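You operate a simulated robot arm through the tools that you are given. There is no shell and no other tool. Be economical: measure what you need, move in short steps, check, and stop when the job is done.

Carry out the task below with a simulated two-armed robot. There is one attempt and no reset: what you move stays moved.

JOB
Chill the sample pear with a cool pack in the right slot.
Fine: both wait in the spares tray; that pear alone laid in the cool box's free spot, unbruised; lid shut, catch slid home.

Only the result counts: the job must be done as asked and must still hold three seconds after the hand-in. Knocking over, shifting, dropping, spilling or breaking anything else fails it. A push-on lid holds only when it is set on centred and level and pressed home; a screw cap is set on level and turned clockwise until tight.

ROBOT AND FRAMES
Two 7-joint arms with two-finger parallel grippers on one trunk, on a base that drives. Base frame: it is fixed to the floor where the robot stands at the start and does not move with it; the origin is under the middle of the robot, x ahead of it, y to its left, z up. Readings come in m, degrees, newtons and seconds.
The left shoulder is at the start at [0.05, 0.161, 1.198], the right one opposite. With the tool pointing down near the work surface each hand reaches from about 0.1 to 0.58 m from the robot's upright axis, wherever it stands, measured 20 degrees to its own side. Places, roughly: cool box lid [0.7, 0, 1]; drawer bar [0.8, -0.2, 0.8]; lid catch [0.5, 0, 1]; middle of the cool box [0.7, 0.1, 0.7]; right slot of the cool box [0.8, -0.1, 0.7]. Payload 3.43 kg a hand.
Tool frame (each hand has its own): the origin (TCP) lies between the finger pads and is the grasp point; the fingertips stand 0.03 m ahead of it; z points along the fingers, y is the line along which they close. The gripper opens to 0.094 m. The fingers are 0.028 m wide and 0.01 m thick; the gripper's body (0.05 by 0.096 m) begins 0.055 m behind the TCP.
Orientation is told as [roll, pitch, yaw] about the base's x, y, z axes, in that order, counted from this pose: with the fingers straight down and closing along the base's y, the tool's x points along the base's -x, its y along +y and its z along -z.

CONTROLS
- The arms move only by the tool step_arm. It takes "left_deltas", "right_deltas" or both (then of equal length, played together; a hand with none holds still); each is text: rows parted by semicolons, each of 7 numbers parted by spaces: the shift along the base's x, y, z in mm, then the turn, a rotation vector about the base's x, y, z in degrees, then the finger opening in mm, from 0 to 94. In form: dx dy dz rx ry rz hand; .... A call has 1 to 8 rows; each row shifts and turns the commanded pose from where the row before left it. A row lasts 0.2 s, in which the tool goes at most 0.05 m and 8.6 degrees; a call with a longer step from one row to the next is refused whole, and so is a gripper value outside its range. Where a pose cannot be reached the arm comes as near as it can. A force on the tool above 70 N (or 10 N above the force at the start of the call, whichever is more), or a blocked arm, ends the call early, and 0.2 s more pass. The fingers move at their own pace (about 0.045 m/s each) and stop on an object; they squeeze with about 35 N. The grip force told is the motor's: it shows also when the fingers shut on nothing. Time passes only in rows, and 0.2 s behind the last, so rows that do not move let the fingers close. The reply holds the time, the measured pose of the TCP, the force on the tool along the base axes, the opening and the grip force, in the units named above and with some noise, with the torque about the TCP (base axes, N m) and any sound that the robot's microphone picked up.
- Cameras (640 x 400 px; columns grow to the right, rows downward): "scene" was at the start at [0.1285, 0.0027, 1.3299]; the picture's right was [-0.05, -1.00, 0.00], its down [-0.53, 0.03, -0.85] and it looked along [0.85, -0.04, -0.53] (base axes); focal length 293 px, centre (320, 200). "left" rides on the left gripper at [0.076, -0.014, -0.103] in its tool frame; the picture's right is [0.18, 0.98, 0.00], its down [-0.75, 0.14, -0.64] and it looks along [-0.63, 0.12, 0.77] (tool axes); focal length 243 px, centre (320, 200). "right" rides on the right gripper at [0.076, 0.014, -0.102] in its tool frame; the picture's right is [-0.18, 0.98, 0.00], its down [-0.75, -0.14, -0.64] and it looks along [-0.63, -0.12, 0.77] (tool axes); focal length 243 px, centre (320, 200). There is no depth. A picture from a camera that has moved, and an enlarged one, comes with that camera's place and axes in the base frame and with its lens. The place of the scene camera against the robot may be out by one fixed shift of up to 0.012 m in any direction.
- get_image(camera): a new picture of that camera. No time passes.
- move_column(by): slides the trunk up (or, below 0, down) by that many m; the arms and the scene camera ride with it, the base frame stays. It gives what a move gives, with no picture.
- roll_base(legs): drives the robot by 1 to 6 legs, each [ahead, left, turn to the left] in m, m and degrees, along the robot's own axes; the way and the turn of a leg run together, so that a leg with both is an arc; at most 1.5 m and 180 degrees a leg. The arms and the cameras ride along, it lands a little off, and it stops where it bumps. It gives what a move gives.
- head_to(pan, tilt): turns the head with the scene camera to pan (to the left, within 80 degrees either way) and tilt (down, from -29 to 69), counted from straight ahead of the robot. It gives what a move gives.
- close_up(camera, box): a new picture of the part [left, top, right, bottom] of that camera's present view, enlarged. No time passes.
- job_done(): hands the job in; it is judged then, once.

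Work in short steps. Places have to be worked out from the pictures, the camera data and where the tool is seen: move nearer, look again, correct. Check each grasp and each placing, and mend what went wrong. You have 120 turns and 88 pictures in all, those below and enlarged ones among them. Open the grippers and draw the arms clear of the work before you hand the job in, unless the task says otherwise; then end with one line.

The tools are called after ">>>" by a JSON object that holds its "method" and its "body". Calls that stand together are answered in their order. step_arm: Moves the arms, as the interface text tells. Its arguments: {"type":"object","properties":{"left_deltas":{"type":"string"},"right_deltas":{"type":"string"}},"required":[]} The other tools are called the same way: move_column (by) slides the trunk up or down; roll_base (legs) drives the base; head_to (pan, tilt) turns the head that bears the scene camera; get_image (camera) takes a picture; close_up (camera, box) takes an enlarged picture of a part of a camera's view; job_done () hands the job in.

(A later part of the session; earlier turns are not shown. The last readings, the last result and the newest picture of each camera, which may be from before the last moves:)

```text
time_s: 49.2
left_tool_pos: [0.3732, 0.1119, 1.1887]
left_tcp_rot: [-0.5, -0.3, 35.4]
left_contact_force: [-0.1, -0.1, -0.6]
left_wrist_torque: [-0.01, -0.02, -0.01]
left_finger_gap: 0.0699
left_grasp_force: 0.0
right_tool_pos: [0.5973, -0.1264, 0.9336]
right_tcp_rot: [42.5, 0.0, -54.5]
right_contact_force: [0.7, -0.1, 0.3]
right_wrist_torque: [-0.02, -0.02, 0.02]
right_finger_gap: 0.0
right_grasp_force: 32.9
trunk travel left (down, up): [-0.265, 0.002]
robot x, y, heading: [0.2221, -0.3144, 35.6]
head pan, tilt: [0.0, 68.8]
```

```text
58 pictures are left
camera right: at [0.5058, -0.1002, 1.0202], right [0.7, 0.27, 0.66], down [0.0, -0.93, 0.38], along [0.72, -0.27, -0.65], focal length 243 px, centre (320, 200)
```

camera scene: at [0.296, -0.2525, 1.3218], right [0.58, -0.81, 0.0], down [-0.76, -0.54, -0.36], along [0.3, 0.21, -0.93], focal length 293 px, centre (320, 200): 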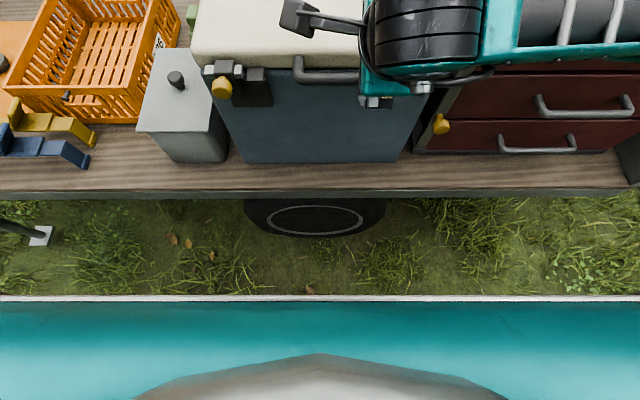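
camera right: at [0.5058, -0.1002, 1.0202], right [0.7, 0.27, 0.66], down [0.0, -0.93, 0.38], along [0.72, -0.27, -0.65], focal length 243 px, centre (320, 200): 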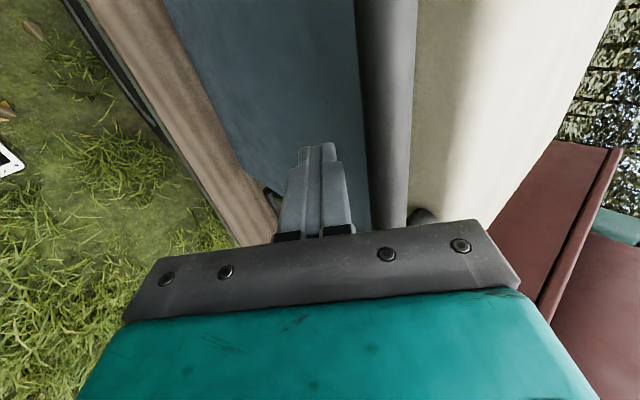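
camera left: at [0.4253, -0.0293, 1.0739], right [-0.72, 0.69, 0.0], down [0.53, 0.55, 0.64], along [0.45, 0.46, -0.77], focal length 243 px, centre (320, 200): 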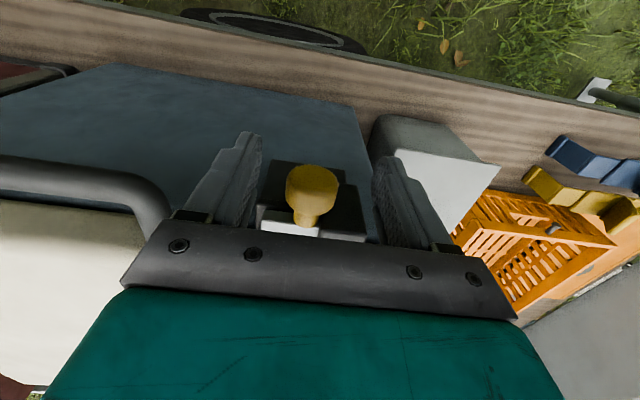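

Fingers are under the bar. I lift along the lid's arc to about 25°.

>>> {"method": "step_arm", "body": {"right_deltas": "9 6.4 10 0 0 0 0; 1 0.7 28 0 0 0 0; 3 2.1 27.7 0 0 0 0; 5 3.5 27.3 0 0 0 0; 6.8 4.9 26.6 0 0 0 0; 8.7 6.2 25.8 0 0 0 0"}}

>>> {"method": "get_image", "body": {"camera": "right"}}

```text
time_s: 50.6
left_tool_pos: [0.373, 0.1117, 1.1885]
left_tcp_rot: [-0.5, -0.4, 35.4]
left_contact_force: [0.9, 0.6, -0.1]
left_wrist_torque: [-0.01, -0.02, -0.02]
left_finger_gap: 0.07
left_grasp_force: 0.1
right_tool_pos: [0.629, -0.104, 1.0805]
right_tcp_rot: [42.4, -0.1, -54.6]
right_contact_force: [-2.5, -2.4, -0.7]
right_wrist_torque: [0.0, -0.03, 0.07]
right_finger_gap: 0.0
right_grasp_force: 32.8
trunk travel left (down, up): [-0.265, 0.002]
robot x, y, heading: [0.2192, -0.3169, 35.4]
head pan, tilt: [0.0, 68.8]
```

```text
57 pictures are left
camera right: at [0.5383, -0.0763, 1.1663], right [0.7, 0.27, 0.66], down [0.0, -0.93, 0.38], along [0.72, -0.27, -0.65], focal length 243 px, centre (320, 200)
```

right: 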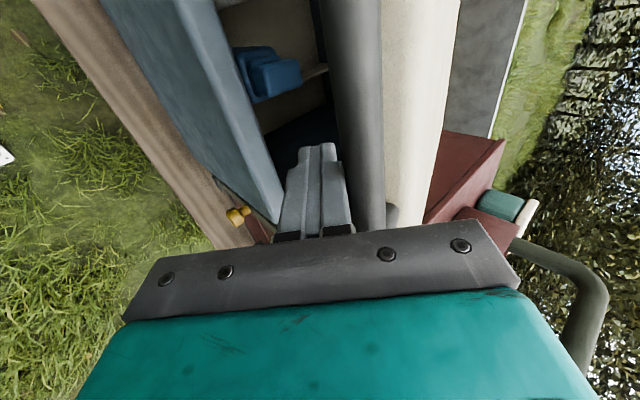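

The lid is rising easily, and a blue pack inside the box is already visible. I continue to ≈60°.

>>> {"method": "step_arm", "body": {"right_deltas": "10.5 7.5 25 0 0 0 0; 12.2 8.7 24 0 0 0 0; 13.9 9.8 22.5 0 0 0 0; 15.4 10.9 21 0 0 0 0; 16.8 11.9 19.4 0 0 0 0; 18 12.8 17.7 0 0 0 0; 19 13.6 15.8 0 0 0 0"}}

>>> {"method": "get_image", "body": {"camera": "right"}}

```text
time_s: 52.2
left_tool_pos: [0.3732, 0.1113, 1.19]
left_tcp_rot: [-0.6, -0.4, 35.3]
left_contact_force: [-0.1, 0.1, -0.1]
left_wrist_torque: [0.0, 0.02, 0.02]
left_finger_gap: 0.0699
left_grasp_force: 0.1
right_tool_pos: [0.7339, -0.0284, 1.2288]
right_tcp_rot: [42.4, 0.0, -54.6]
right_contact_force: [-1.8, -1.3, 2.1]
right_wrist_torque: [-0.02, 0.04, 0.0]
right_finger_gap: 0.0001
right_grasp_force: 32.6
trunk travel left (down, up): [-0.265, 0.002]
robot x, y, heading: [0.2193, -0.3192, 35.5]
head pan, tilt: [0.0, 68.8]
```

```text
56 pictures are left
camera right: at [0.6421, -0.0022, 1.3145], right [0.7, 0.27, 0.66], down [0.0, -0.93, 0.38], along [0.72, -0.27, -0.65], focal length 243 px, centre (320, 200)
```

right: 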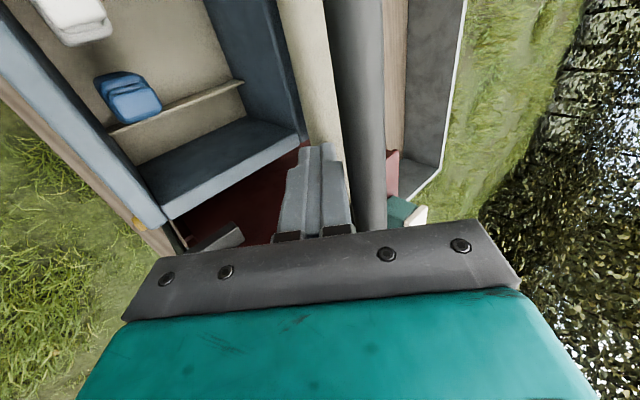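

The lid follows well. I continue pushing along the arc toward ≈80° with the arm.

>>> {"method": "step_arm", "body": {"right_deltas": "20.2 14.4 13 0 0 0 0; 21 14.9 10.7 0 0 0 0; 21.7 15.4 8.4 0 0 0 0; 22.2 15.8 6 0 0 0 0"}}

>>> {"method": "get_image", "body": {"camera": "right"}}

```text
time_s: 53.2
left_tool_pos: [0.369, 0.1089, 1.1917]
left_tcp_rot: [-0.6, -0.7, 35.4]
left_contact_force: [-0.3, 0.8, -0.7]
left_wrist_torque: [0.0, -0.01, 0.03]
left_finger_gap: 0.0701
left_grasp_force: 0.0
right_tool_pos: [0.8158, 0.0288, 1.2781]
right_tcp_rot: [43.5, 0.1, -54.3]
right_contact_force: [-7.5, -11.4, 38.2]
right_wrist_torque: [0.36, -0.24, -0.03]
right_finger_gap: 0.0001
right_grasp_force: 32.8
trunk travel left (down, up): [-0.265, 0.002]
robot x, y, heading: [0.2218, -0.315, 35.9]
head pan, tilt: [0.0, 68.8]
```

```text
55 pictures are left
camera right: at [0.7223, 0.0549, 1.3634], right [0.69, 0.26, 0.68], down [0.0, -0.93, 0.37], along [0.73, -0.25, -0.64], focal length 243 px, centre (320, 200)
```

right: 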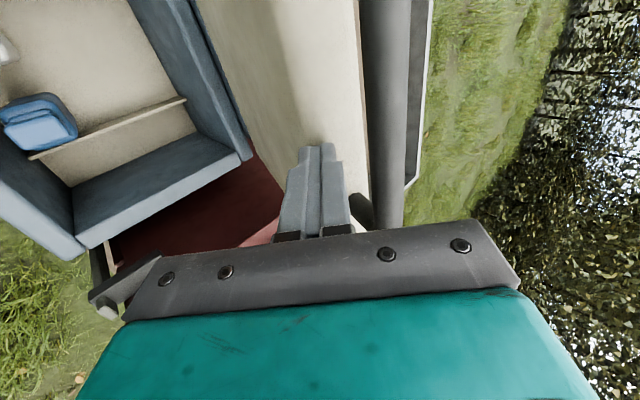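

There's a 38 N upward reaction: the bar has likely slid to the palm. I back the hand off along the finger axis by 25 mm and look from the head.

>>> {"method": "step_arm", "body": {"right_deltas": "-6.8 -4.8 9.3 0 0 0 0; -6.8 -4.8 9.3 0 0 0 0"}}

>>> {"method": "head_to", "body": {"pan": 0, "tilt": 35}}

>>> {"method": "get_image", "body": {"camera": "scene"}}

```text
time_s: 53.8
left_tool_pos: [0.3742, 0.1123, 1.1884]
left_tcp_rot: [-0.5, -0.3, 35.5]
left_contact_force: [-0.2, 0.2, -0.2]
left_wrist_torque: [0.01, -0.02, -0.02]
left_finger_gap: 0.0701
left_grasp_force: 0.1
right_tool_pos: [0.8074, 0.0225, 1.28]
right_tcp_rot: [41.9, -0.1, -54.6]
right_contact_force: [0.0, 0.3, 0.4]
right_wrist_torque: [0.01, 0.0, 0.0]
right_finger_gap: 0.0002
right_grasp_force: 33.1
trunk travel left (down, up): [-0.265, 0.002]
robot x, y, heading: [0.2194, -0.316, 35.5]
head pan, tilt: [0.0, 68.8]
```

```text
time_s: 54.8
left_tool_pos: [0.374, 0.1122, 1.1887]
left_tcp_rot: [-0.5, -0.5, 35.4]
left_contact_force: [0.3, -0.4, -0.6]
left_wrist_torque: [-0.02, 0.01, 0.01]
left_finger_gap: 0.0703
left_grasp_force: 0.1
right_tool_pos: [0.8063, 0.0215, 1.2836]
right_tcp_rot: [42.3, -0.1, -54.7]
right_contact_force: [0.3, -0.3, -0.3]
right_wrist_torque: [-0.05, 0.01, -0.03]
right_finger_gap: 0.0
right_grasp_force: 33.2
trunk travel left (down, up): [-0.265, 0.002]
robot x, y, heading: [0.2163, -0.3153, 35.8]
head pan, tilt: [0.0, 35.0]
```

```text
54 pictures are left
camera scene: at [0.3221, -0.2339, 1.3654], right [0.58, -0.81, 0.0], down [-0.47, -0.33, -0.82], along [0.67, 0.48, -0.57], focal length 293 px, centre (320, 200)
```

scene: 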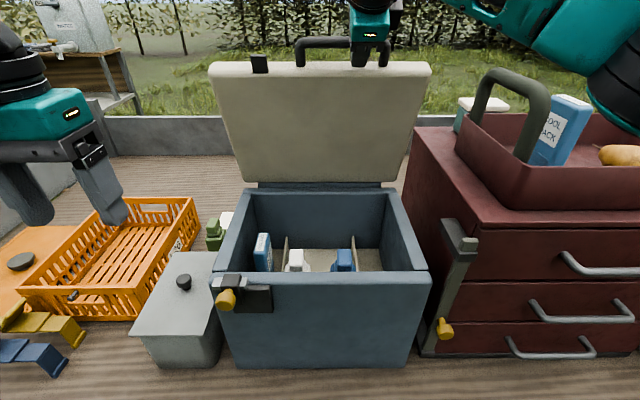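

Force is now zero and the lid stands open by itself. I withdraw the right hand along its finger axis, then check the inside of the box.

>>> {"method": "step_arm", "body": {"right_deltas": "-13 -9.5 18 0 0 0 0; -18 -13 23 0 0 0 0; -18 -13 20 0 0 0 0; -25 -18 0 0 0 0 40; -25 -18 0 0 0 0 94; -25 -18 0 0 0 0 94"}}

>>> {"method": "head_to", "body": {"pan": 0, "tilt": 50}}

>>> {"method": "get_image", "body": {"camera": "scene"}}

>>> {"method": "get_image", "body": {"camera": "right"}}

```text
time_s: 56.2
left_tool_pos: [0.3738, 0.1112, 1.189]
left_tcp_rot: [-0.5, -0.4, 35.5]
left_contact_force: [0.1, -0.7, 0.1]
left_wrist_torque: [-0.02, 0.0, -0.01]
left_finger_gap: 0.0701
left_grasp_force: 0.0
right_tool_pos: [0.6809, -0.0694, 1.3446]
right_tcp_rot: [42.4, 0.0, -54.6]
right_contact_force: [0.0, -0.7, -0.2]
right_wrist_torque: [-0.03, 0.01, 0.0]
right_finger_gap: 0.0672
right_grasp_force: 0.0
trunk travel left (down, up): [-0.265, 0.002]
robot x, y, heading: [0.2177, -0.3163, 35.4]
head pan, tilt: [0.0, 35.0]
```

```text
time_s: 57.0
left_tool_pos: [0.3743, 0.1121, 1.1877]
left_tcp_rot: [-0.5, -0.3, 35.4]
left_contact_force: [0.3, 0.2, 0.1]
left_wrist_torque: [-0.02, -0.01, 0.02]
left_finger_gap: 0.07
left_grasp_force: 0.0
right_tool_pos: [0.6818, -0.0689, 1.3444]
right_tcp_rot: [42.4, 0.1, -54.6]
right_contact_force: [0.5, 0.4, 0.6]
right_wrist_torque: [0.01, -0.05, 0.01]
right_finger_gap: 0.094
right_grasp_force: 0.1
trunk travel left (down, up): [-0.265, 0.002]
robot x, y, heading: [0.2179, -0.3108, 35.8]
head pan, tilt: [0.0, 50.0]
```

```text
53 pictures are left
camera scene: at [0.3131, -0.2403, 1.3438], right [0.58, -0.81, 0.0], down [-0.62, -0.44, -0.64], along [0.52, 0.37, -0.77], focal length 293 px, centre (320, 200)
```

scene: 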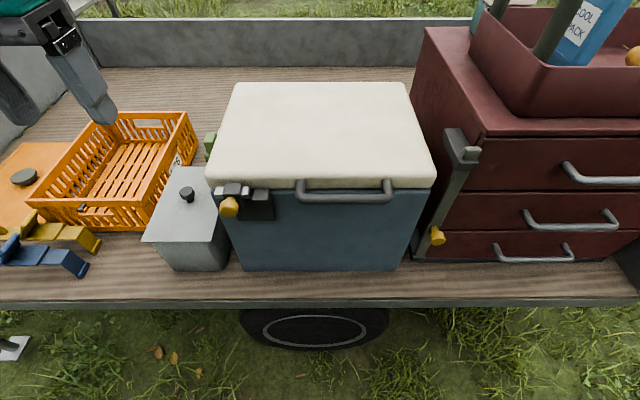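

```text
52 pictures are left
camera right: at [0.5901, -0.041, 1.4303], right [0.7, 0.27, 0.66], down [0.0, -0.92, 0.38], along [0.72, -0.27, -0.65], focal length 243 px, centre (320, 200)
```

right: 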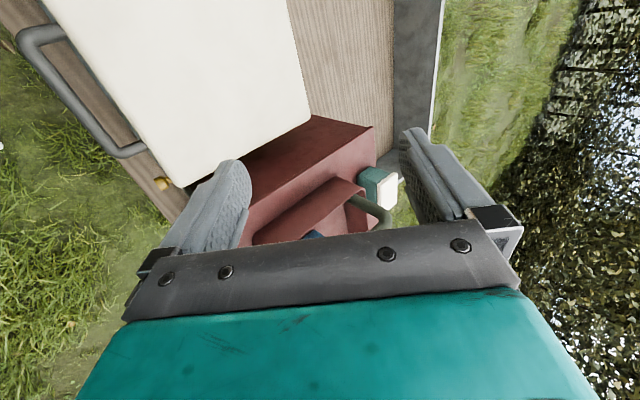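

The lid fell shut again—it was only at ≈76°, not past vertical. I'll hook again, lift to ~80°, and then push it well past vertical by driving the base ahead. First the hand returns to the pre-hook point.

>>> {"method": "step_arm", "body": {"right_deltas": "-17 -12 -42 0 0 0 0; -17 -12 -42 0 0 0 0; -17 -12 -43 0 0 0 0; -17 -12 -43 0 0 0 0; -17 -12 -43 0 0 0 0; -17 -12 -43 0 0 0 0; -17 -12 -43 0 0 0 0; -17 -12 -43 0 0 0 0"}}

>>> {"method": "get_image", "body": {"camera": "right"}}

```text
time_s: 58.8
left_tool_pos: [0.3743, 0.1119, 1.1886]
left_tcp_rot: [-0.5, -0.4, 35.4]
left_contact_force: [-0.9, 0.1, -0.6]
left_wrist_torque: [0.02, -0.02, 0.02]
left_finger_gap: 0.0701
left_grasp_force: 0.1
right_tool_pos: [0.5452, -0.1628, 1.0005]
right_tcp_rot: [42.3, 0.0, -54.6]
right_contact_force: [0.6, 0.0, -0.3]
right_wrist_torque: [0.01, 0.01, 0.02]
right_finger_gap: 0.0
right_grasp_force: 33.0
trunk travel left (down, up): [-0.265, 0.002]
robot x, y, heading: [0.2176, -0.3141, 35.2]
head pan, tilt: [0.0, 50.0]
```

```text
51 pictures are left
camera right: at [0.4541, -0.136, 1.087], right [0.7, 0.27, 0.66], down [0.0, -0.93, 0.38], along [0.72, -0.27, -0.65], focal length 243 px, centre (320, 200)
```

right: 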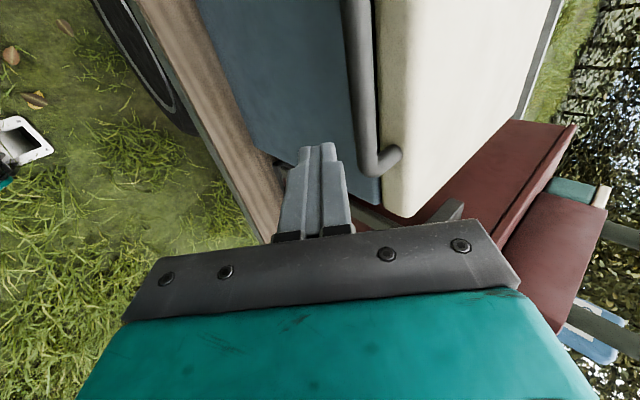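

Same pre-hook view as before; I repeat the insertion and the lift.

>>> {"method": "step_arm", "body": {"right_deltas": "16.4 11.6 -22 0 0 0 0; 16.4 11.6 -22 0 0 0 0; 13 9.2 -17.5 0 0 0 0; 9 6.4 10 0 0 0 0; 1 0.7 29 0 0 0 0; 3 2.2 28.7 0 0 0 0; 5 3.6 28.3 0 0 0 0; 7 5.1 27.5 0 0 0 0"}}

>>> {"method": "step_arm", "body": {"right_deltas": "8 6.2 28 0 0 0 0; 9.5 7.5 27.5 0 0 0 0; 11 8.3 26.5 0 0 0 0; 12.5 9.3 25 0 0 0 0; 14.5 10.5 23 0 0 0 0; 16 11.5 21.5 0 0 0 0; 17.5 12.5 19.5 0 0 0 0; 18.8 13.6 17 0 0 0 0"}}

>>> {"method": "get_image", "body": {"camera": "right"}}

```text
time_s: 60.6
left_tool_pos: [0.3736, 0.1113, 1.1905]
left_tcp_rot: [-0.5, -0.4, 35.5]
left_contact_force: [-0.5, 0.6, 0.2]
left_wrist_torque: [0.03, -0.03, 0.01]
left_finger_gap: 0.0699
left_grasp_force: 0.2
right_tool_pos: [0.6174, -0.1117, 1.0638]
right_tcp_rot: [42.3, -0.1, -54.5]
right_contact_force: [-0.9, 0.7, -2.5]
right_wrist_torque: [-0.03, -0.01, 0.01]
right_finger_gap: 0.0003
right_grasp_force: 32.7
trunk travel left (down, up): [-0.265, 0.002]
robot x, y, heading: [0.2186, -0.3145, 35.6]
head pan, tilt: [0.0, 50.0]
```

```text
time_s: 62.4
left_tool_pos: [0.3731, 0.112, 1.1891]
left_tcp_rot: [-0.4, -0.3, 35.4]
left_contact_force: [-0.6, -0.2, 0.0]
left_wrist_torque: [-0.01, 0.01, 0.0]
left_finger_gap: 0.07
left_grasp_force: 0.0
right_tool_pos: [0.7255, -0.0322, 1.2534]
right_tcp_rot: [42.5, 0.0, -54.5]
right_contact_force: [-0.8, -0.4, -1.1]
right_wrist_torque: [-0.04, -0.01, 0.04]
right_finger_gap: 0.0
right_grasp_force: 32.8
trunk travel left (down, up): [-0.265, 0.002]
robot x, y, heading: [0.2149, -0.3197, 35.5]
head pan, tilt: [0.0, 50.0]
```

```text
50 pictures are left
camera right: at [0.6341, -0.0063, 1.3393], right [0.7, 0.27, 0.66], down [0.0, -0.93, 0.38], along [0.72, -0.26, -0.65], focal length 243 px, centre (320, 200)
```

right: 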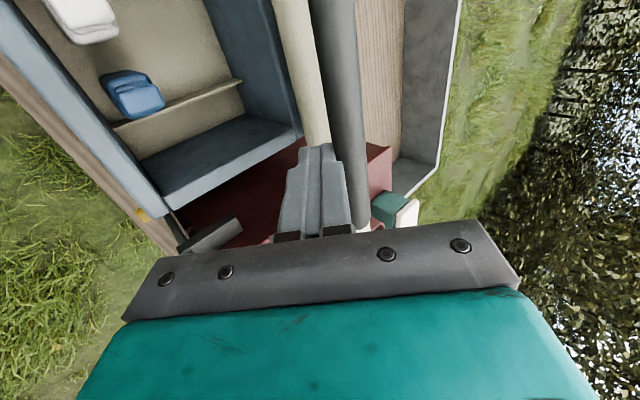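

The bar now rides near the fingertips. I continue the arc to about 82°.

>>> {"method": "step_arm", "body": {"right_deltas": "20.8 14.8 15 0 0 0 0; 21.6 15.3 13 0 0 0 0; 22.2 15.8 10 0 0 0 0; 22.8 16.2 7 0 0 0 0"}}

>>> {"method": "get_image", "body": {"camera": "right"}}

```text
time_s: 63.4
left_tool_pos: [0.3728, 0.1121, 1.1891]
left_tcp_rot: [-0.5, -0.2, 35.4]
left_contact_force: [0.2, 0.2, -0.8]
left_wrist_torque: [-0.01, -0.02, 0.01]
left_finger_gap: 0.0698
left_grasp_force: 0.1
right_tool_pos: [0.8133, 0.0293, 1.296]
right_tcp_rot: [42.4, -0.1, -54.4]
right_contact_force: [-0.2, 0.6, -1.4]
right_wrist_torque: [-0.03, 0.02, 0.01]
right_finger_gap: 0.0
right_grasp_force: 33.0
trunk travel left (down, up): [-0.265, 0.002]
robot x, y, heading: [0.2192, -0.3182, 35.3]
head pan, tilt: [0.0, 50.0]
```

```text
49 pictures are left
camera right: at [0.7226, 0.0555, 1.382], right [0.7, 0.27, 0.66], down [0.0, -0.92, 0.38], along [0.72, -0.26, -0.65], focal length 243 px, centre (320, 200)
```

right: 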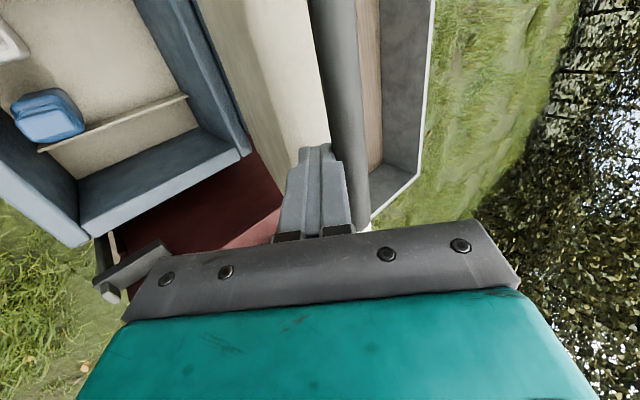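

Light contact, no wedging. Now I push the lid past vertical by driving the base 0.12 m ahead.

>>> {"method": "roll_base", "body": {"legs": [[0.12, 0, 0]]}}

>>> {"method": "head_to", "body": {"pan": 0, "tilt": 35}}

>>> {"method": "get_image", "body": {"camera": "scene"}}

>>> {"method": "get_image", "body": {"camera": "right"}}

```text
time_s: 64.6
left_tool_pos: [0.4477, 0.1655, 1.1887]
left_tcp_rot: [-0.4, -0.3, 35.4]
left_contact_force: [0.1, 0.2, 0.5]
left_wrist_torque: [0.03, -0.02, 0.02]
left_finger_gap: 0.0701
left_grasp_force: 0.1
right_tool_pos: [0.8873, 0.0803, 1.302]
right_tcp_rot: [43.4, 0.2, -54.4]
right_contact_force: [-1.1, -0.7, 0.2]
right_wrist_torque: [0.02, 0.0, 0.01]
right_finger_gap: 0.0
right_grasp_force: 32.9
trunk travel left (down, up): [-0.265, 0.002]
robot x, y, heading: [0.2913, -0.2628, 35.7]
head pan, tilt: [0.0, 50.0]
stopped in leg 1: the robot was blocked; the commanded pose is now the measured one
```

```text
time_s: 65.3
left_tool_pos: [0.4478, 0.1655, 1.1891]
left_tcp_rot: [-0.5, -0.4, 35.4]
left_contact_force: [0.2, -0.8, 0.3]
left_wrist_torque: [0.02, 0.0, 0.01]
left_finger_gap: 0.0701
left_grasp_force: 0.1
right_tool_pos: [0.8898, 0.0808, 1.3022]
right_tcp_rot: [43.3, 0.2, -54.5]
right_contact_force: [0.4, -0.1, -0.1]
right_wrist_torque: [-0.02, 0.01, -0.02]
right_finger_gap: 0.0
right_grasp_force: 32.7
trunk travel left (down, up): [-0.265, 0.002]
robot x, y, heading: [0.2962, -0.2655, 35.1]
head pan, tilt: [0.0, 35.0]
```

```text
48 pictures are left
camera scene: at [0.3965, -0.1809, 1.3654], right [0.58, -0.81, 0.0], down [-0.47, -0.33, -0.82], along [0.67, 0.48, -0.57], focal length 293 px, centre (320, 200)
```

scene: 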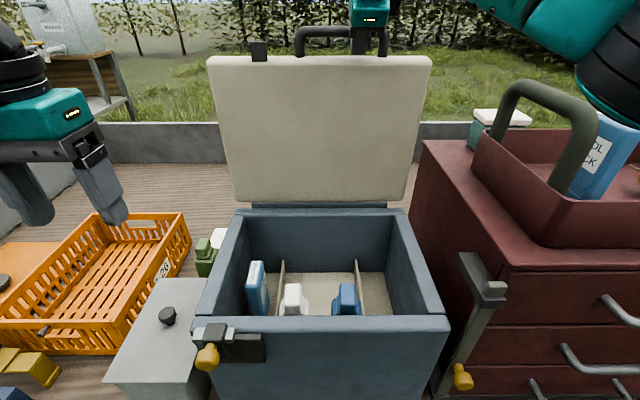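

```text
47 pictures are left
camera right: at [0.7971, 0.1069, 1.3871], right [0.69, 0.26, 0.67], down [0.0, -0.93, 0.37], along [0.72, -0.26, -0.64], focal length 243 px, centre (320, 200)
```

right: 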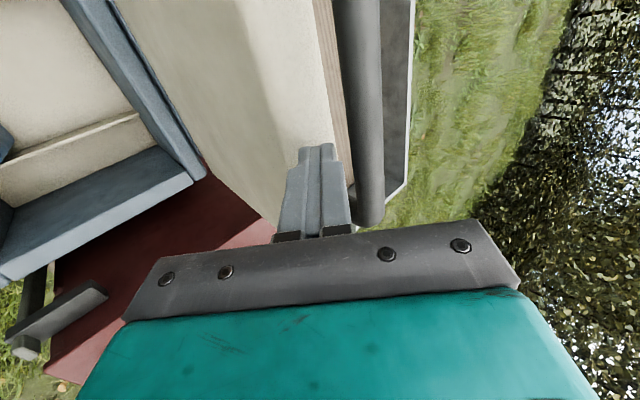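

The base stopped after 9 cm – probably the lid reached its stop. I back the hand off slightly and check whether the lid stays.

>>> {"method": "step_arm", "body": {"right_deltas": "-8 -6 3 0 0 0 0; -8 -6 3 0 0 0 0; 0 0 0 0 0 0 0"}}

>>> {"method": "get_image", "body": {"camera": "right"}}

```text
time_s: 66.1
left_tool_pos: [0.4486, 0.1649, 1.189]
left_tcp_rot: [-0.5, -0.5, 35.3]
left_contact_force: [0.3, -0.1, -0.7]
left_wrist_torque: [0.02, -0.01, 0.0]
left_finger_gap: 0.0701
left_grasp_force: 0.1
right_tool_pos: [0.8724, 0.0682, 1.308]
right_tcp_rot: [43.3, 0.3, -54.5]
right_contact_force: [-0.1, 0.2, -0.1]
right_wrist_torque: [-0.04, -0.01, -0.01]
right_finger_gap: 0.0
right_grasp_force: 33.1
trunk travel left (down, up): [-0.265, 0.002]
robot x, y, heading: [0.2959, -0.2636, 35.7]
head pan, tilt: [0.0, 35.0]
```

```text
46 pictures are left
camera right: at [0.7814, 0.0947, 1.3932], right [0.69, 0.26, 0.67], down [0.0, -0.93, 0.37], along [0.72, -0.26, -0.64], focal length 243 px, centre (320, 200)
```

right: 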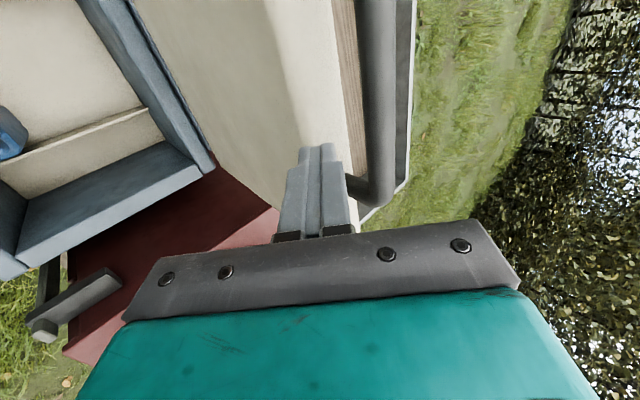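

The gap to the bar grew, so the lid stays. I withdraw the hand fully and verify.

>>> {"method": "step_arm", "body": {"right_deltas": "-16 -12 20 0 0 0 0; -18 -13 23 0 0 0 0; -25 -18 10 0 0 0 0; -25 -18 0 0 0 0 0; -25 -18 0 0 0 0 0"}}

>>> {"method": "get_image", "body": {"camera": "scene"}}

```text
time_s: 67.3
left_tool_pos: [0.4478, 0.1649, 1.1894]
left_tcp_rot: [-0.5, -0.3, 35.3]
left_contact_force: [-0.1, 0.0, 0.3]
left_wrist_torque: [0.02, -0.01, 0.02]
left_finger_gap: 0.0699
left_grasp_force: 0.1
right_tool_pos: [0.7635, -0.0106, 1.361]
right_tcp_rot: [43.1, 0.3, -54.6]
right_contact_force: [-0.1, 0.3, 0.1]
right_wrist_torque: [0.01, 0.01, -0.02]
right_finger_gap: 0.0
right_grasp_force: 32.5
trunk travel left (down, up): [-0.265, 0.002]
robot x, y, heading: [0.2926, -0.2601, 35.6]
head pan, tilt: [0.0, 35.0]
```

```text
45 pictures are left
camera scene: at [0.3961, -0.1813, 1.3656], right [0.58, -0.81, 0.0], down [-0.47, -0.33, -0.82], along [0.67, 0.48, -0.57], focal length 293 px, centre (320, 200)
```

scene: 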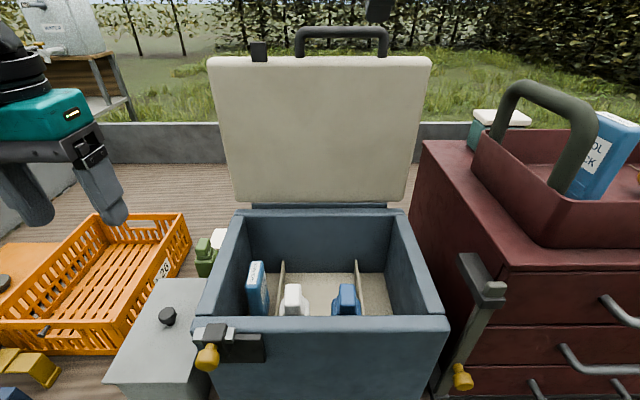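

The lid stays open. Now a closer look inside the box to find the slot and free spot.

>>> {"method": "head_to", "body": {"pan": 0, "tilt": 55}}

>>> {"method": "close_up", "body": {"camera": "scene", "box": [180, 20, 460, 195]}}

```text
time_s: 68.2
left_tool_pos: [0.4475, 0.164, 1.1891]
left_tcp_rot: [-0.5, -0.4, 35.4]
left_contact_force: [-0.5, 0.1, 0.6]
left_wrist_torque: [0.05, -0.03, 0.0]
left_finger_gap: 0.07
left_grasp_force: 0.1
right_tool_pos: [0.7645, -0.0087, 1.3608]
right_tcp_rot: [43.3, 0.2, -54.6]
right_contact_force: [0.6, -0.1, 0.4]
right_wrist_torque: [0.0, -0.03, 0.04]
right_finger_gap: 0.0
right_grasp_force: 32.9
trunk travel left (down, up): [-0.265, 0.002]
robot x, y, heading: [0.294, -0.2603, 35.2]
head pan, tilt: [0.0, 55.0]
```

```text
2.29 times, centred on (320, 108) of scene
camera zoom: at [0.3835, -0.1902, 1.3373], right [0.58, -0.81, 0.0], down [-0.67, -0.48, -0.57], along [0.47, 0.33, -0.82], focal length 669 px, centre (320, 411)
```

zoom: 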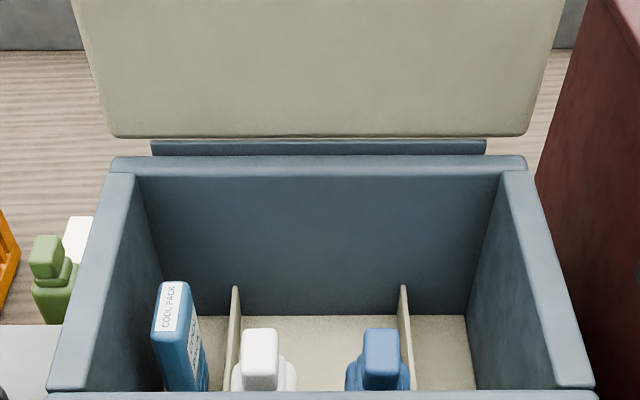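

I return the right hand to the pointing-down pose while retracting it to a spot where its camera looks into the box.

>>> {"method": "step_arm", "body": {"right_deltas": "-12 -9 0 -4.9 6.9 0 40; -12 -9 0 -4.9 6.9 0 80; -12 -9 0 -4.9 6.9 0 94; -12 -9 0 -4.9 6.9 0 94; -12 -9 0 -4.9 6.9 0 94; 0 0 0 0 0 8.5 94; 0 0 0 0 0 8.5 94; 0 0 0 0 0 8.5 94"}}

>>> {"method": "step_arm", "body": {"right_deltas": "0 0 0 0 0 8.5 94; 0 0 0 0 0 8.5 94; 0 0 0 0 0 8.5 94; 0 0 0 0 0 8.5 94; 0 0 0 0 0 8.5 94; 0 0 0 0 0 8.5 94; 0 0 0 0 0 8.5 94; 0 0 0 0 0 5 94"}}

>>> {"method": "get_image", "body": {"camera": "right"}}

```text
time_s: 70.0
left_tool_pos: [0.4488, 0.1638, 1.1891]
left_tcp_rot: [-0.6, -0.4, 35.4]
left_contact_force: [-0.6, 0.9, 1.0]
left_wrist_torque: [-0.04, 0.0, 0.03]
left_finger_gap: 0.07
left_grasp_force: 0.1
right_tool_pos: [0.704, -0.0539, 1.3602]
right_tcp_rot: [0.8, 0.1, -29.1]
right_contact_force: [0.1, 0.9, -0.9]
right_wrist_torque: [-0.01, 0.0, 0.0]
right_finger_gap: 0.0941
right_grasp_force: 0.1
trunk travel left (down, up): [-0.265, 0.002]
robot x, y, heading: [0.2931, -0.2596, 35.3]
head pan, tilt: [0.0, 55.0]
```

```text
time_s: 71.8
left_tool_pos: [0.4478, 0.1663, 1.1875]
left_tcp_rot: [-0.5, -0.5, 35.4]
left_contact_force: [-0.1, -0.6, 0.1]
left_wrist_torque: [0.01, 0.01, -0.01]
left_finger_gap: 0.0699
left_grasp_force: 0.1
right_tool_pos: [0.7044, -0.0547, 1.3599]
right_tcp_rot: [1.0, 0.2, 35.5]
right_contact_force: [0.5, 0.0, 0.4]
right_wrist_torque: [-0.01, 0.02, 0.01]
right_finger_gap: 0.0942
right_grasp_force: 0.0
trunk travel left (down, up): [-0.265, 0.002]
robot x, y, heading: [0.296, -0.2647, 35.5]
head pan, tilt: [0.0, 55.0]
```

```text
43 pictures are left
camera right: at [0.6354, -0.0898, 1.4646], right [-0.42, 0.91, 0.01], down [0.7, 0.32, 0.64], along [0.57, 0.28, -0.77], focal length 243 px, centre (320, 200)
```

right: 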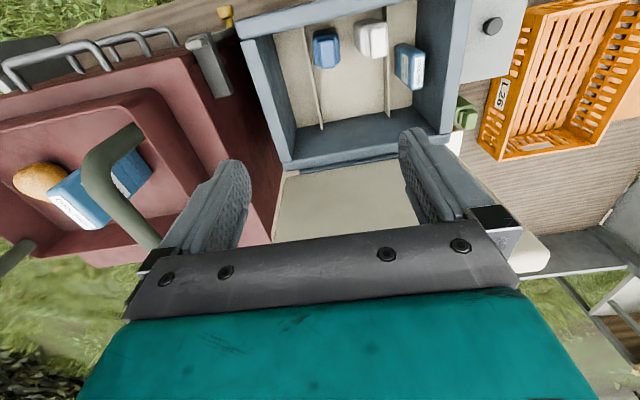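

Excellent overview. I zoom into the box and the tote from this camera.

>>> {"method": "close_up", "body": {"camera": "right", "box": [230, 0, 480, 160]}}

>>> {"method": "close_up", "body": {"camera": "right", "box": [0, 80, 240, 250]}}

```text
2.50 times, centred on (355, 80) of right
camera zoom: at [0.6354, -0.0898, 1.4646], right [-0.42, 0.91, 0.01], down [0.7, 0.32, 0.64], along [0.57, 0.28, -0.77], focal length 606 px, centre (232, 500)
```

zoom: 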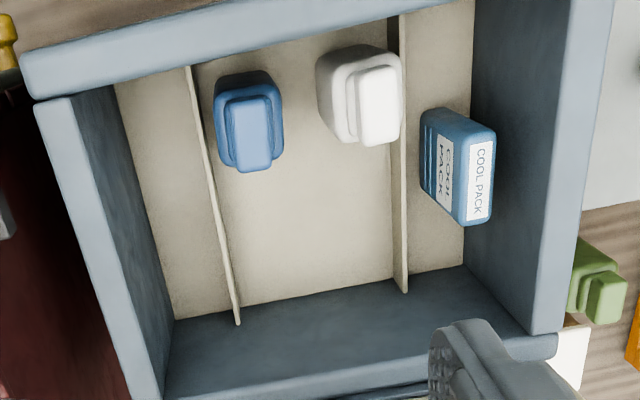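

```text
2.35 times, centred on (120, 165) of right
camera zoom: at [0.6354, -0.0898, 1.4646], right [-0.42, 0.91, 0.01], down [0.7, 0.32, 0.64], along [0.57, 0.28, -0.77], focal length 571 px, centre (791, 282)
```

zoom: 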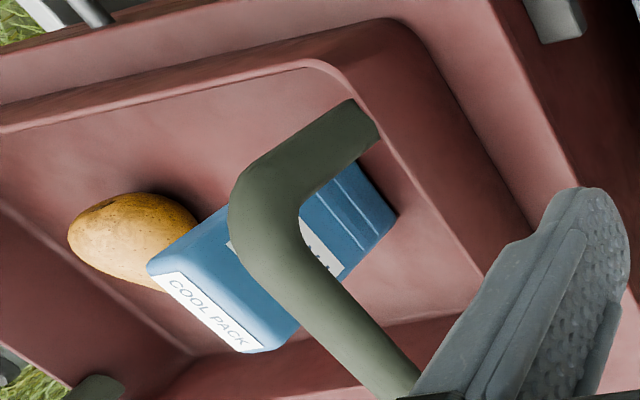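

Free spot: rear of the middle compartment (≈u 0.685, v 0.395); right slot centre v≈0.53, floor z≈0.74. In the tote (floor z≈1.09) the pear is at ≈(u 0.618, v 0.958, z 1.12) and the pack top ≈(u 0.62, v 0.80, z 1.22). I raise the left hand and drive right 0.48 m.

>>> {"method": "step_arm", "body": {"left_deltas": "0 0 45 0 0 0 94; 0 0 45 0 0 0 94; 0 0 45 0 0 0 94; 0 0 38 0 0 0 94"}}

>>> {"method": "roll_base", "body": {"legs": [[0, -0.48, 0]]}}

>>> {"method": "head_to", "body": {"pan": 0, "tilt": 35}}

>>> {"method": "get_image", "body": {"camera": "scene"}}

>>> {"method": "get_image", "body": {"camera": "right"}}

>>> {"method": "get_image", "body": {"camera": "left"}}

```text
time_s: 72.8
left_tool_pos: [0.4462, 0.1648, 1.3621]
left_tcp_rot: [-0.5, -0.4, 35.4]
left_contact_force: [-1.0, -0.3, -0.4]
left_wrist_torque: [0.02, -0.02, 0.02]
left_finger_gap: 0.0943
left_grasp_force: 0.1
right_tool_pos: [0.705, -0.0568, 1.361]
right_tcp_rot: [0.9, 0.1, 35.3]
right_contact_force: [0.1, 0.1, -0.2]
right_wrist_torque: [0.04, 0.0, 0.0]
right_finger_gap: 0.0938
right_grasp_force: 0.0
trunk travel left (down, up): [-0.265, 0.002]
robot x, y, heading: [0.2964, -0.2585, 35.6]
head pan, tilt: [0.0, 55.0]
```

```text
time_s: 77.6
left_tool_pos: [0.728, -0.2312, 1.362]
left_tcp_rot: [-0.4, -0.3, 35.6]
left_contact_force: [-0.1, 0.5, 0.6]
left_wrist_torque: [0.0, 0.01, -0.01]
left_finger_gap: 0.0937
left_grasp_force: 0.1
right_tool_pos: [0.9872, -0.4503, 1.3603]
right_tcp_rot: [1.0, 0.2, 35.5]
right_contact_force: [-0.4, -0.4, 0.1]
right_wrist_torque: [0.03, -0.01, 0.01]
right_finger_gap: 0.0939
right_grasp_force: 0.0
trunk travel left (down, up): [-0.265, 0.002]
robot x, y, heading: [0.579, -0.6572, 35.7]
head pan, tilt: [0.0, 55.0]
```

```text
time_s: 78.4
left_tool_pos: [0.7281, -0.232, 1.3622]
left_tcp_rot: [-0.5, -0.4, 35.7]
left_contact_force: [0.0, -0.2, -0.8]
left_wrist_torque: [-0.01, -0.01, 0.03]
left_finger_gap: 0.0942
left_grasp_force: 0.2
right_tool_pos: [0.9875, -0.4499, 1.3602]
right_tcp_rot: [0.9, 0.2, 35.6]
right_contact_force: [0.7, 0.6, -0.1]
right_wrist_torque: [-0.02, -0.01, -0.01]
right_finger_gap: 0.0939
right_grasp_force: 0.0
trunk travel left (down, up): [-0.265, 0.002]
robot x, y, heading: [0.5773, -0.6588, 35.7]
head pan, tilt: [0.0, 35.0]
```

```text
40 pictures are left
camera scene: at [0.6797, -0.5768, 1.3654], right [0.58, -0.81, 0.0], down [-0.47, -0.33, -0.82], along [0.67, 0.48, -0.57], focal length 293 px, centre (320, 200)
```

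scene: 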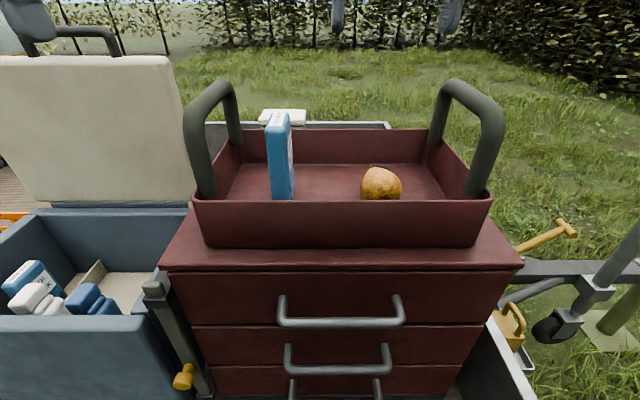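

```text
39 pictures are left
camera right: at [0.9182, -0.4849, 1.4645], right [-0.42, 0.91, 0.01], down [0.7, 0.32, 0.64], along [0.57, 0.28, -0.77], focal length 243 px, centre (320, 200)
```

right: 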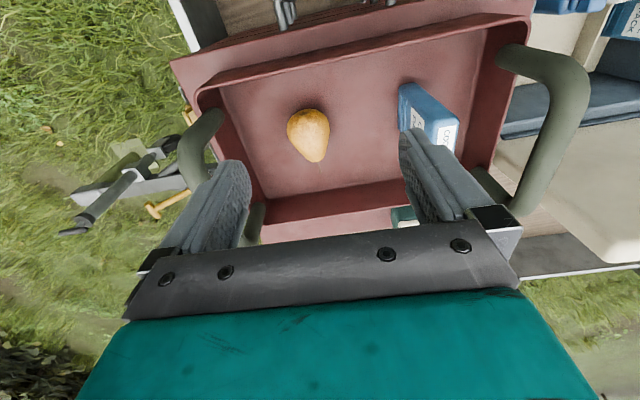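

```text
38 pictures are left
camera left: at [0.6754, -0.2862, 1.4652], right [-0.72, 0.69, -0.01], down [0.52, 0.55, 0.65], along [0.45, 0.46, -0.76], focal length 243 px, centre (320, 200)
```

left: 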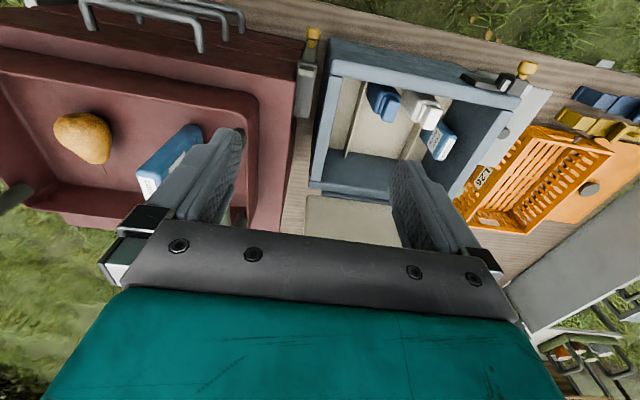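

The pear lies with its narrow end away from me; the pack stands upright near the left end. I zoom on the pack in both hand cameras to triangulate its size.

>>> {"method": "close_up", "body": {"camera": "right", "box": [260, 70, 480, 210]}}

>>> {"method": "close_up", "body": {"camera": "left", "box": [40, 90, 260, 230]}}

>>> {"method": "close_up", "body": {"camera": "scene", "box": [180, 70, 500, 270]}}

```text
2.86 times, centred on (370, 140) of right
camera zoom: at [0.9182, -0.4849, 1.4645], right [-0.42, 0.91, 0.01], down [0.7, 0.32, 0.64], along [0.57, 0.28, -0.77], focal length 693 px, centre (177, 371)
```

zoom: 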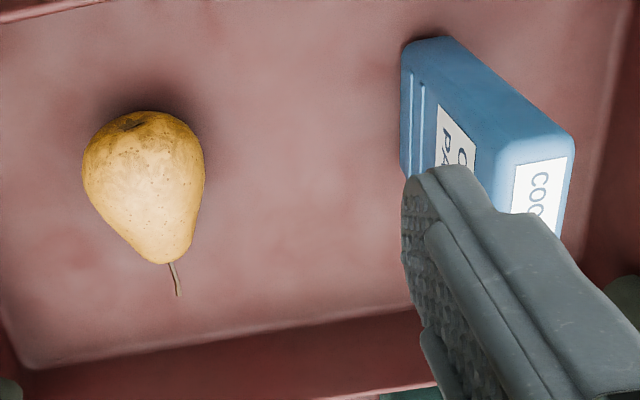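

```text
2.86 times, centred on (150, 160) of left
camera zoom: at [0.6754, -0.2862, 1.4652], right [-0.72, 0.69, -0.01], down [0.52, 0.55, 0.65], along [0.45, 0.46, -0.76], focal length 693 px, centre (806, 314)
```

zoom: 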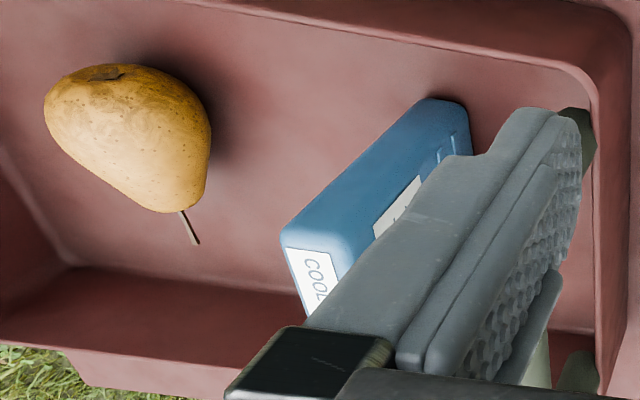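

```text
2.00 times, centred on (340, 170) of scene
camera zoom: at [0.6797, -0.5768, 1.3654], right [0.58, -0.81, 0.0], down [-0.47, -0.33, -0.82], along [0.67, 0.48, -0.57], focal length 586 px, centre (280, 260)
```

zoom: 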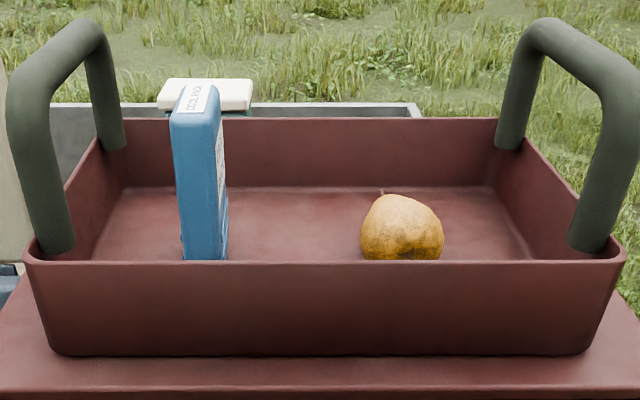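

Triangulated: pack is ≈80×30×155 mm, centre (u 0.638, v 0.810), top z 1.20; pear centre (u 0.636, v 0.980, z 1.085), 71 mm wide. I drive 0.05 m nearer for reach.

>>> {"method": "roll_base", "body": {"legs": [[0.05, 0, 0]]}}

```text
time_s: 79.3
left_tool_pos: [0.7701, -0.2021, 1.3614]
left_tcp_rot: [-0.5, -0.3, 35.6]
left_contact_force: [0.7, 0.5, -0.7]
left_wrist_torque: [-0.02, 0.05, -0.02]
left_finger_gap: 0.094
left_grasp_force: 0.1
right_tool_pos: [1.028, -0.4206, 1.3593]
right_tcp_rot: [0.9, 0.3, 35.6]
right_contact_force: [0.4, -0.5, 0.2]
right_wrist_torque: [0.01, 0.03, 0.02]
right_finger_gap: 0.094
right_grasp_force: 0.1
trunk travel left (down, up): [-0.265, 0.002]
robot x, y, heading: [0.6175, -0.6282, 35.7]
head pan, tilt: [0.0, 35.0]
```

I shift the right hand away to the right and bring the left hand over the pack at a safe height.

>>> {"method": "step_arm", "body": {"left_deltas": "0 0 0 0 0 0 94; 44 -17.5 0 0 0 0 94; 44 -17.5 0 0 0 0 94; 44 -17.5 0 0 0 0 94; 44 -17.5 0 0 0 0 94; 43 -17.5 0 0 0 0 94", "right_deltas": "20 -28 0 0 0 0 94; 20 -28 0 0 0 0 94; 0 0 0 0 0 0 94; 0 0 0 0 0 0 94; 0 0 0 0 0 0 94; 0 0 0 0 0 0 94"}}

>>> {"method": "get_image", "body": {"camera": "left"}}

```text
time_s: 80.7
left_tool_pos: [0.9899, -0.2911, 1.36]
left_tcp_rot: [-0.3, -0.2, 35.5]
left_contact_force: [0.1, 0.4, -0.2]
left_wrist_torque: [0.03, 0.0, 0.01]
left_finger_gap: 0.0939
left_grasp_force: 0.0
right_tool_pos: [1.0677, -0.4779, 1.3617]
right_tcp_rot: [1.0, 0.1, 35.5]
right_contact_force: [1.3, -0.6, -0.5]
right_wrist_torque: [0.01, 0.02, -0.01]
right_finger_gap: 0.094
right_grasp_force: 0.1
trunk travel left (down, up): [-0.265, 0.002]
robot x, y, heading: [0.618, -0.6271, 35.6]
head pan, tilt: [0.0, 35.0]
```

```text
34 pictures are left
camera left: at [0.9379, -0.347, 1.4632], right [-0.72, 0.69, -0.01], down [0.53, 0.55, 0.65], along [0.45, 0.46, -0.76], focal length 243 px, centre (320, 200)
```

left: 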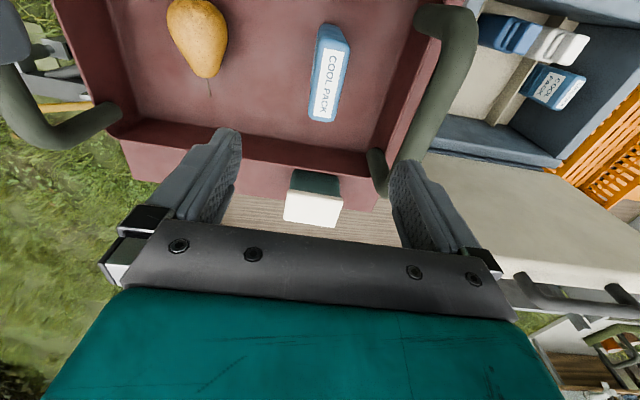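

The pack's top sits ≈10 mm nearer me and 5 mm left of the TCP axis. I correct and descend to about 5 mm below its top, then look before closing.

>>> {"method": "step_arm", "body": {"left_deltas": "-11 -2 -30 0 0 0 70; 0 0 -40 0 0 0 70; 0 0 -40 0 0 0 70; 0 0 -40 0 0 0 70"}}

>>> {"method": "get_image", "body": {"camera": "left"}}

```text
time_s: 81.7
left_tool_pos: [0.975, -0.288, 1.2101]
left_tcp_rot: [-0.5, -0.5, 35.5]
left_contact_force: [0.9, 0.0, -0.1]
left_wrist_torque: [0.01, 0.01, 0.02]
left_finger_gap: 0.07
left_grasp_force: 0.0
right_tool_pos: [1.0681, -0.4761, 1.3608]
right_tcp_rot: [0.9, 0.2, 35.5]
right_contact_force: [0.4, -0.7, 0.3]
right_wrist_torque: [0.0, -0.03, -0.01]
right_finger_gap: 0.0941
right_grasp_force: 0.0
trunk travel left (down, up): [-0.265, 0.002]
robot x, y, heading: [0.6169, -0.6281, 35.7]
head pan, tilt: [0.0, 35.0]
```

```text
33 pictures are left
camera left: at [0.9216, -0.3438, 1.3132], right [-0.72, 0.69, -0.01], down [0.52, 0.56, 0.65], along [0.45, 0.46, -0.76], focal length 243 px, centre (320, 200)
```

left: 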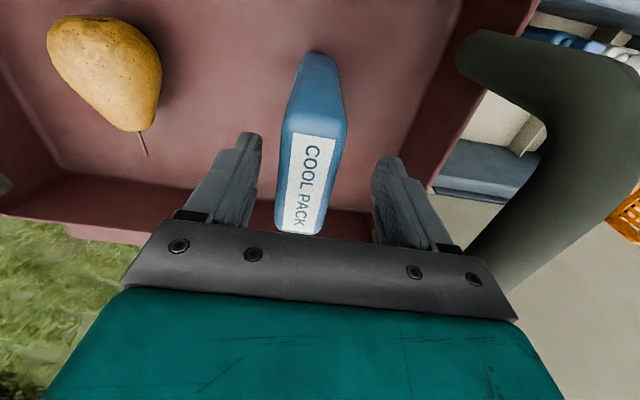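

Well centred lengthwise; I shift 4 mm right, lower 16 mm, and close on the pack.

>>> {"method": "step_arm", "body": {"left_deltas": "2.5 -3.5 -16 0 0 0 70; 0 0 0 0 0 0 40; 0 0 0 0 0 0 20; 0 0 0 0 0 0 15; 0 0 0 0 0 0 15; 0 0 0 0 0 0 15"}}

>>> {"method": "step_arm", "body": {"left_deltas": "0 0 15 0 0 0 10; 0 0 25 0 0 0 10; 0 0 35 0 0 0 10; 0 0 40 0 0 0 10; 0 0 40 0 0 0 10; 0 0 40 0 0 0 10; 0 0 10 0 0 0 10"}}

>>> {"method": "get_image", "body": {"camera": "scene"}}

>>> {"method": "get_image", "body": {"camera": "right"}}

```text
time_s: 83.1
left_tool_pos: [0.9791, -0.2938, 1.1951]
left_tcp_rot: [-0.6, -0.4, 35.5]
left_contact_force: [0.6, -0.7, -0.7]
left_wrist_torque: [-0.01, -0.09, -0.02]
left_finger_gap: 0.0343
left_grasp_force: 34.5
right_tool_pos: [1.0683, -0.4758, 1.3619]
right_tcp_rot: [0.9, 0.2, 35.6]
right_contact_force: [0.2, 0.1, 0.3]
right_wrist_torque: [-0.03, 0.03, 0.0]
right_finger_gap: 0.094
right_grasp_force: 0.1
trunk travel left (down, up): [-0.265, 0.002]
robot x, y, heading: [0.6181, -0.6316, 35.7]
head pan, tilt: [0.0, 35.0]
```

```text
time_s: 84.7
left_tool_pos: [0.9767, -0.2943, 1.4005]
left_tcp_rot: [-0.4, -0.5, 35.4]
left_contact_force: [0.4, 1.0, -3.6]
left_wrist_torque: [-0.03, 0.01, 0.02]
left_finger_gap: 0.034
left_grasp_force: 35.1
right_tool_pos: [1.0687, -0.4749, 1.3612]
right_tcp_rot: [0.9, 0.3, 35.5]
right_contact_force: [-0.2, 0.1, 0.1]
right_wrist_torque: [0.01, 0.0, -0.01]
right_finger_gap: 0.0939
right_grasp_force: 0.0
trunk travel left (down, up): [-0.265, 0.002]
robot x, y, heading: [0.6134, -0.6313, 35.6]
head pan, tilt: [0.0, 35.0]
```

```text
32 pictures are left
camera scene: at [0.7201, -0.5476, 1.3654], right [0.58, -0.81, 0.0], down [-0.47, -0.33, -0.82], along [0.67, 0.48, -0.57], focal length 293 px, centre (320, 200)
```

scene: 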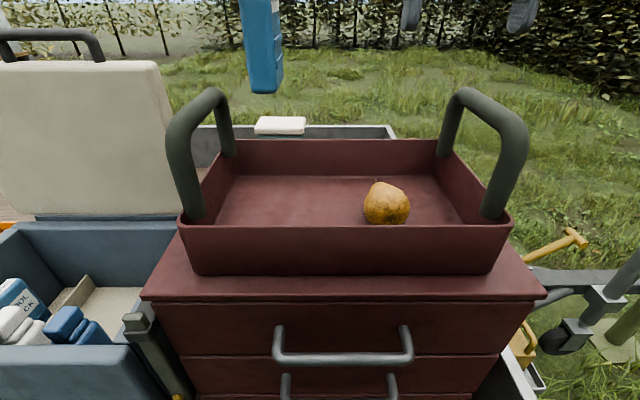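

```text
31 pictures are left
camera right: at [0.9997, -0.5107, 1.4651], right [-0.42, 0.91, 0.01], down [0.7, 0.32, 0.64], along [0.57, 0.28, -0.77], focal length 243 px, centre (320, 200)
```

right: 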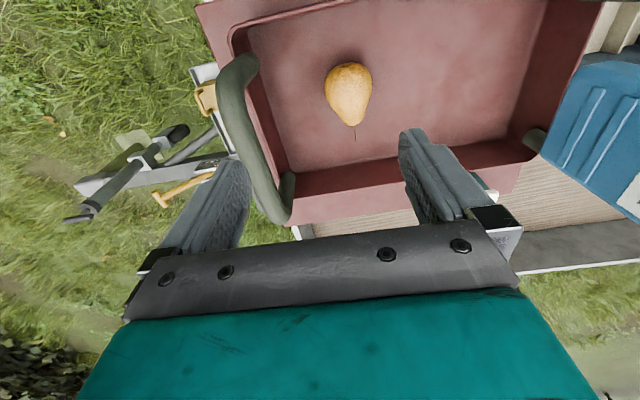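

Pack held (34 mm gap). I raise the left hand a bit, and bring the right hand over the pear (u 0.628, v 0.974), descending partway for a check.

>>> {"method": "step_arm", "body": {"left_deltas": "0 0 30 0 0 0 10; 0 0 20 0 0 0 10; -12 17 0 0 0 0 10; -12 17 0 0 0 0 10; 0 0 0 0 0 0 10; 0 0 0 0 0 0 10", "right_deltas": "0 0 0 0 0 0 94; 4 23 0 0 0 0 94; 4 23 -10 0 0 0 94; 0 0 -45 0 0 0 94; 0 0 -45 0 0 0 94; 0 0 -45 0 0 0 94"}}

>>> {"method": "get_image", "body": {"camera": "right"}}

```text
time_s: 86.1
left_tool_pos: [0.9368, -0.2542, 1.4259]
left_tcp_rot: [-0.6, -0.3, 35.6]
left_contact_force: [0.6, -0.3, -3.8]
left_wrist_torque: [0.0, -0.02, 0.02]
left_finger_gap: 0.0341
left_grasp_force: 35.0
left hand out of reach, approached as far as the arm can: row 1, 2
right_tool_pos: [1.0746, -0.4309, 1.2161]
right_tcp_rot: [0.9, 0.2, 35.5]
right_contact_force: [0.2, 0.3, 0.1]
right_wrist_torque: [-0.01, -0.01, 0.02]
right_finger_gap: 0.0938
right_grasp_force: 0.0
trunk travel left (down, up): [-0.265, 0.002]
robot x, y, heading: [0.6199, -0.6267, 35.6]
head pan, tilt: [0.0, 35.0]
```

```text
30 pictures are left
camera right: at [1.0068, -0.4659, 1.3189], right [-0.42, 0.91, 0.02], down [0.7, 0.32, 0.64], along [0.57, 0.28, -0.77], focal length 243 px, centre (320, 200)
```

right: 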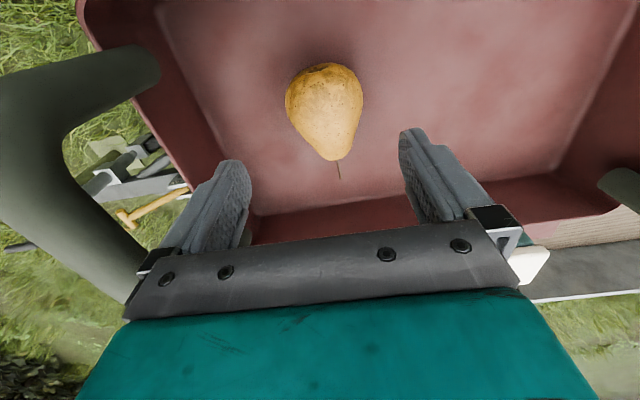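

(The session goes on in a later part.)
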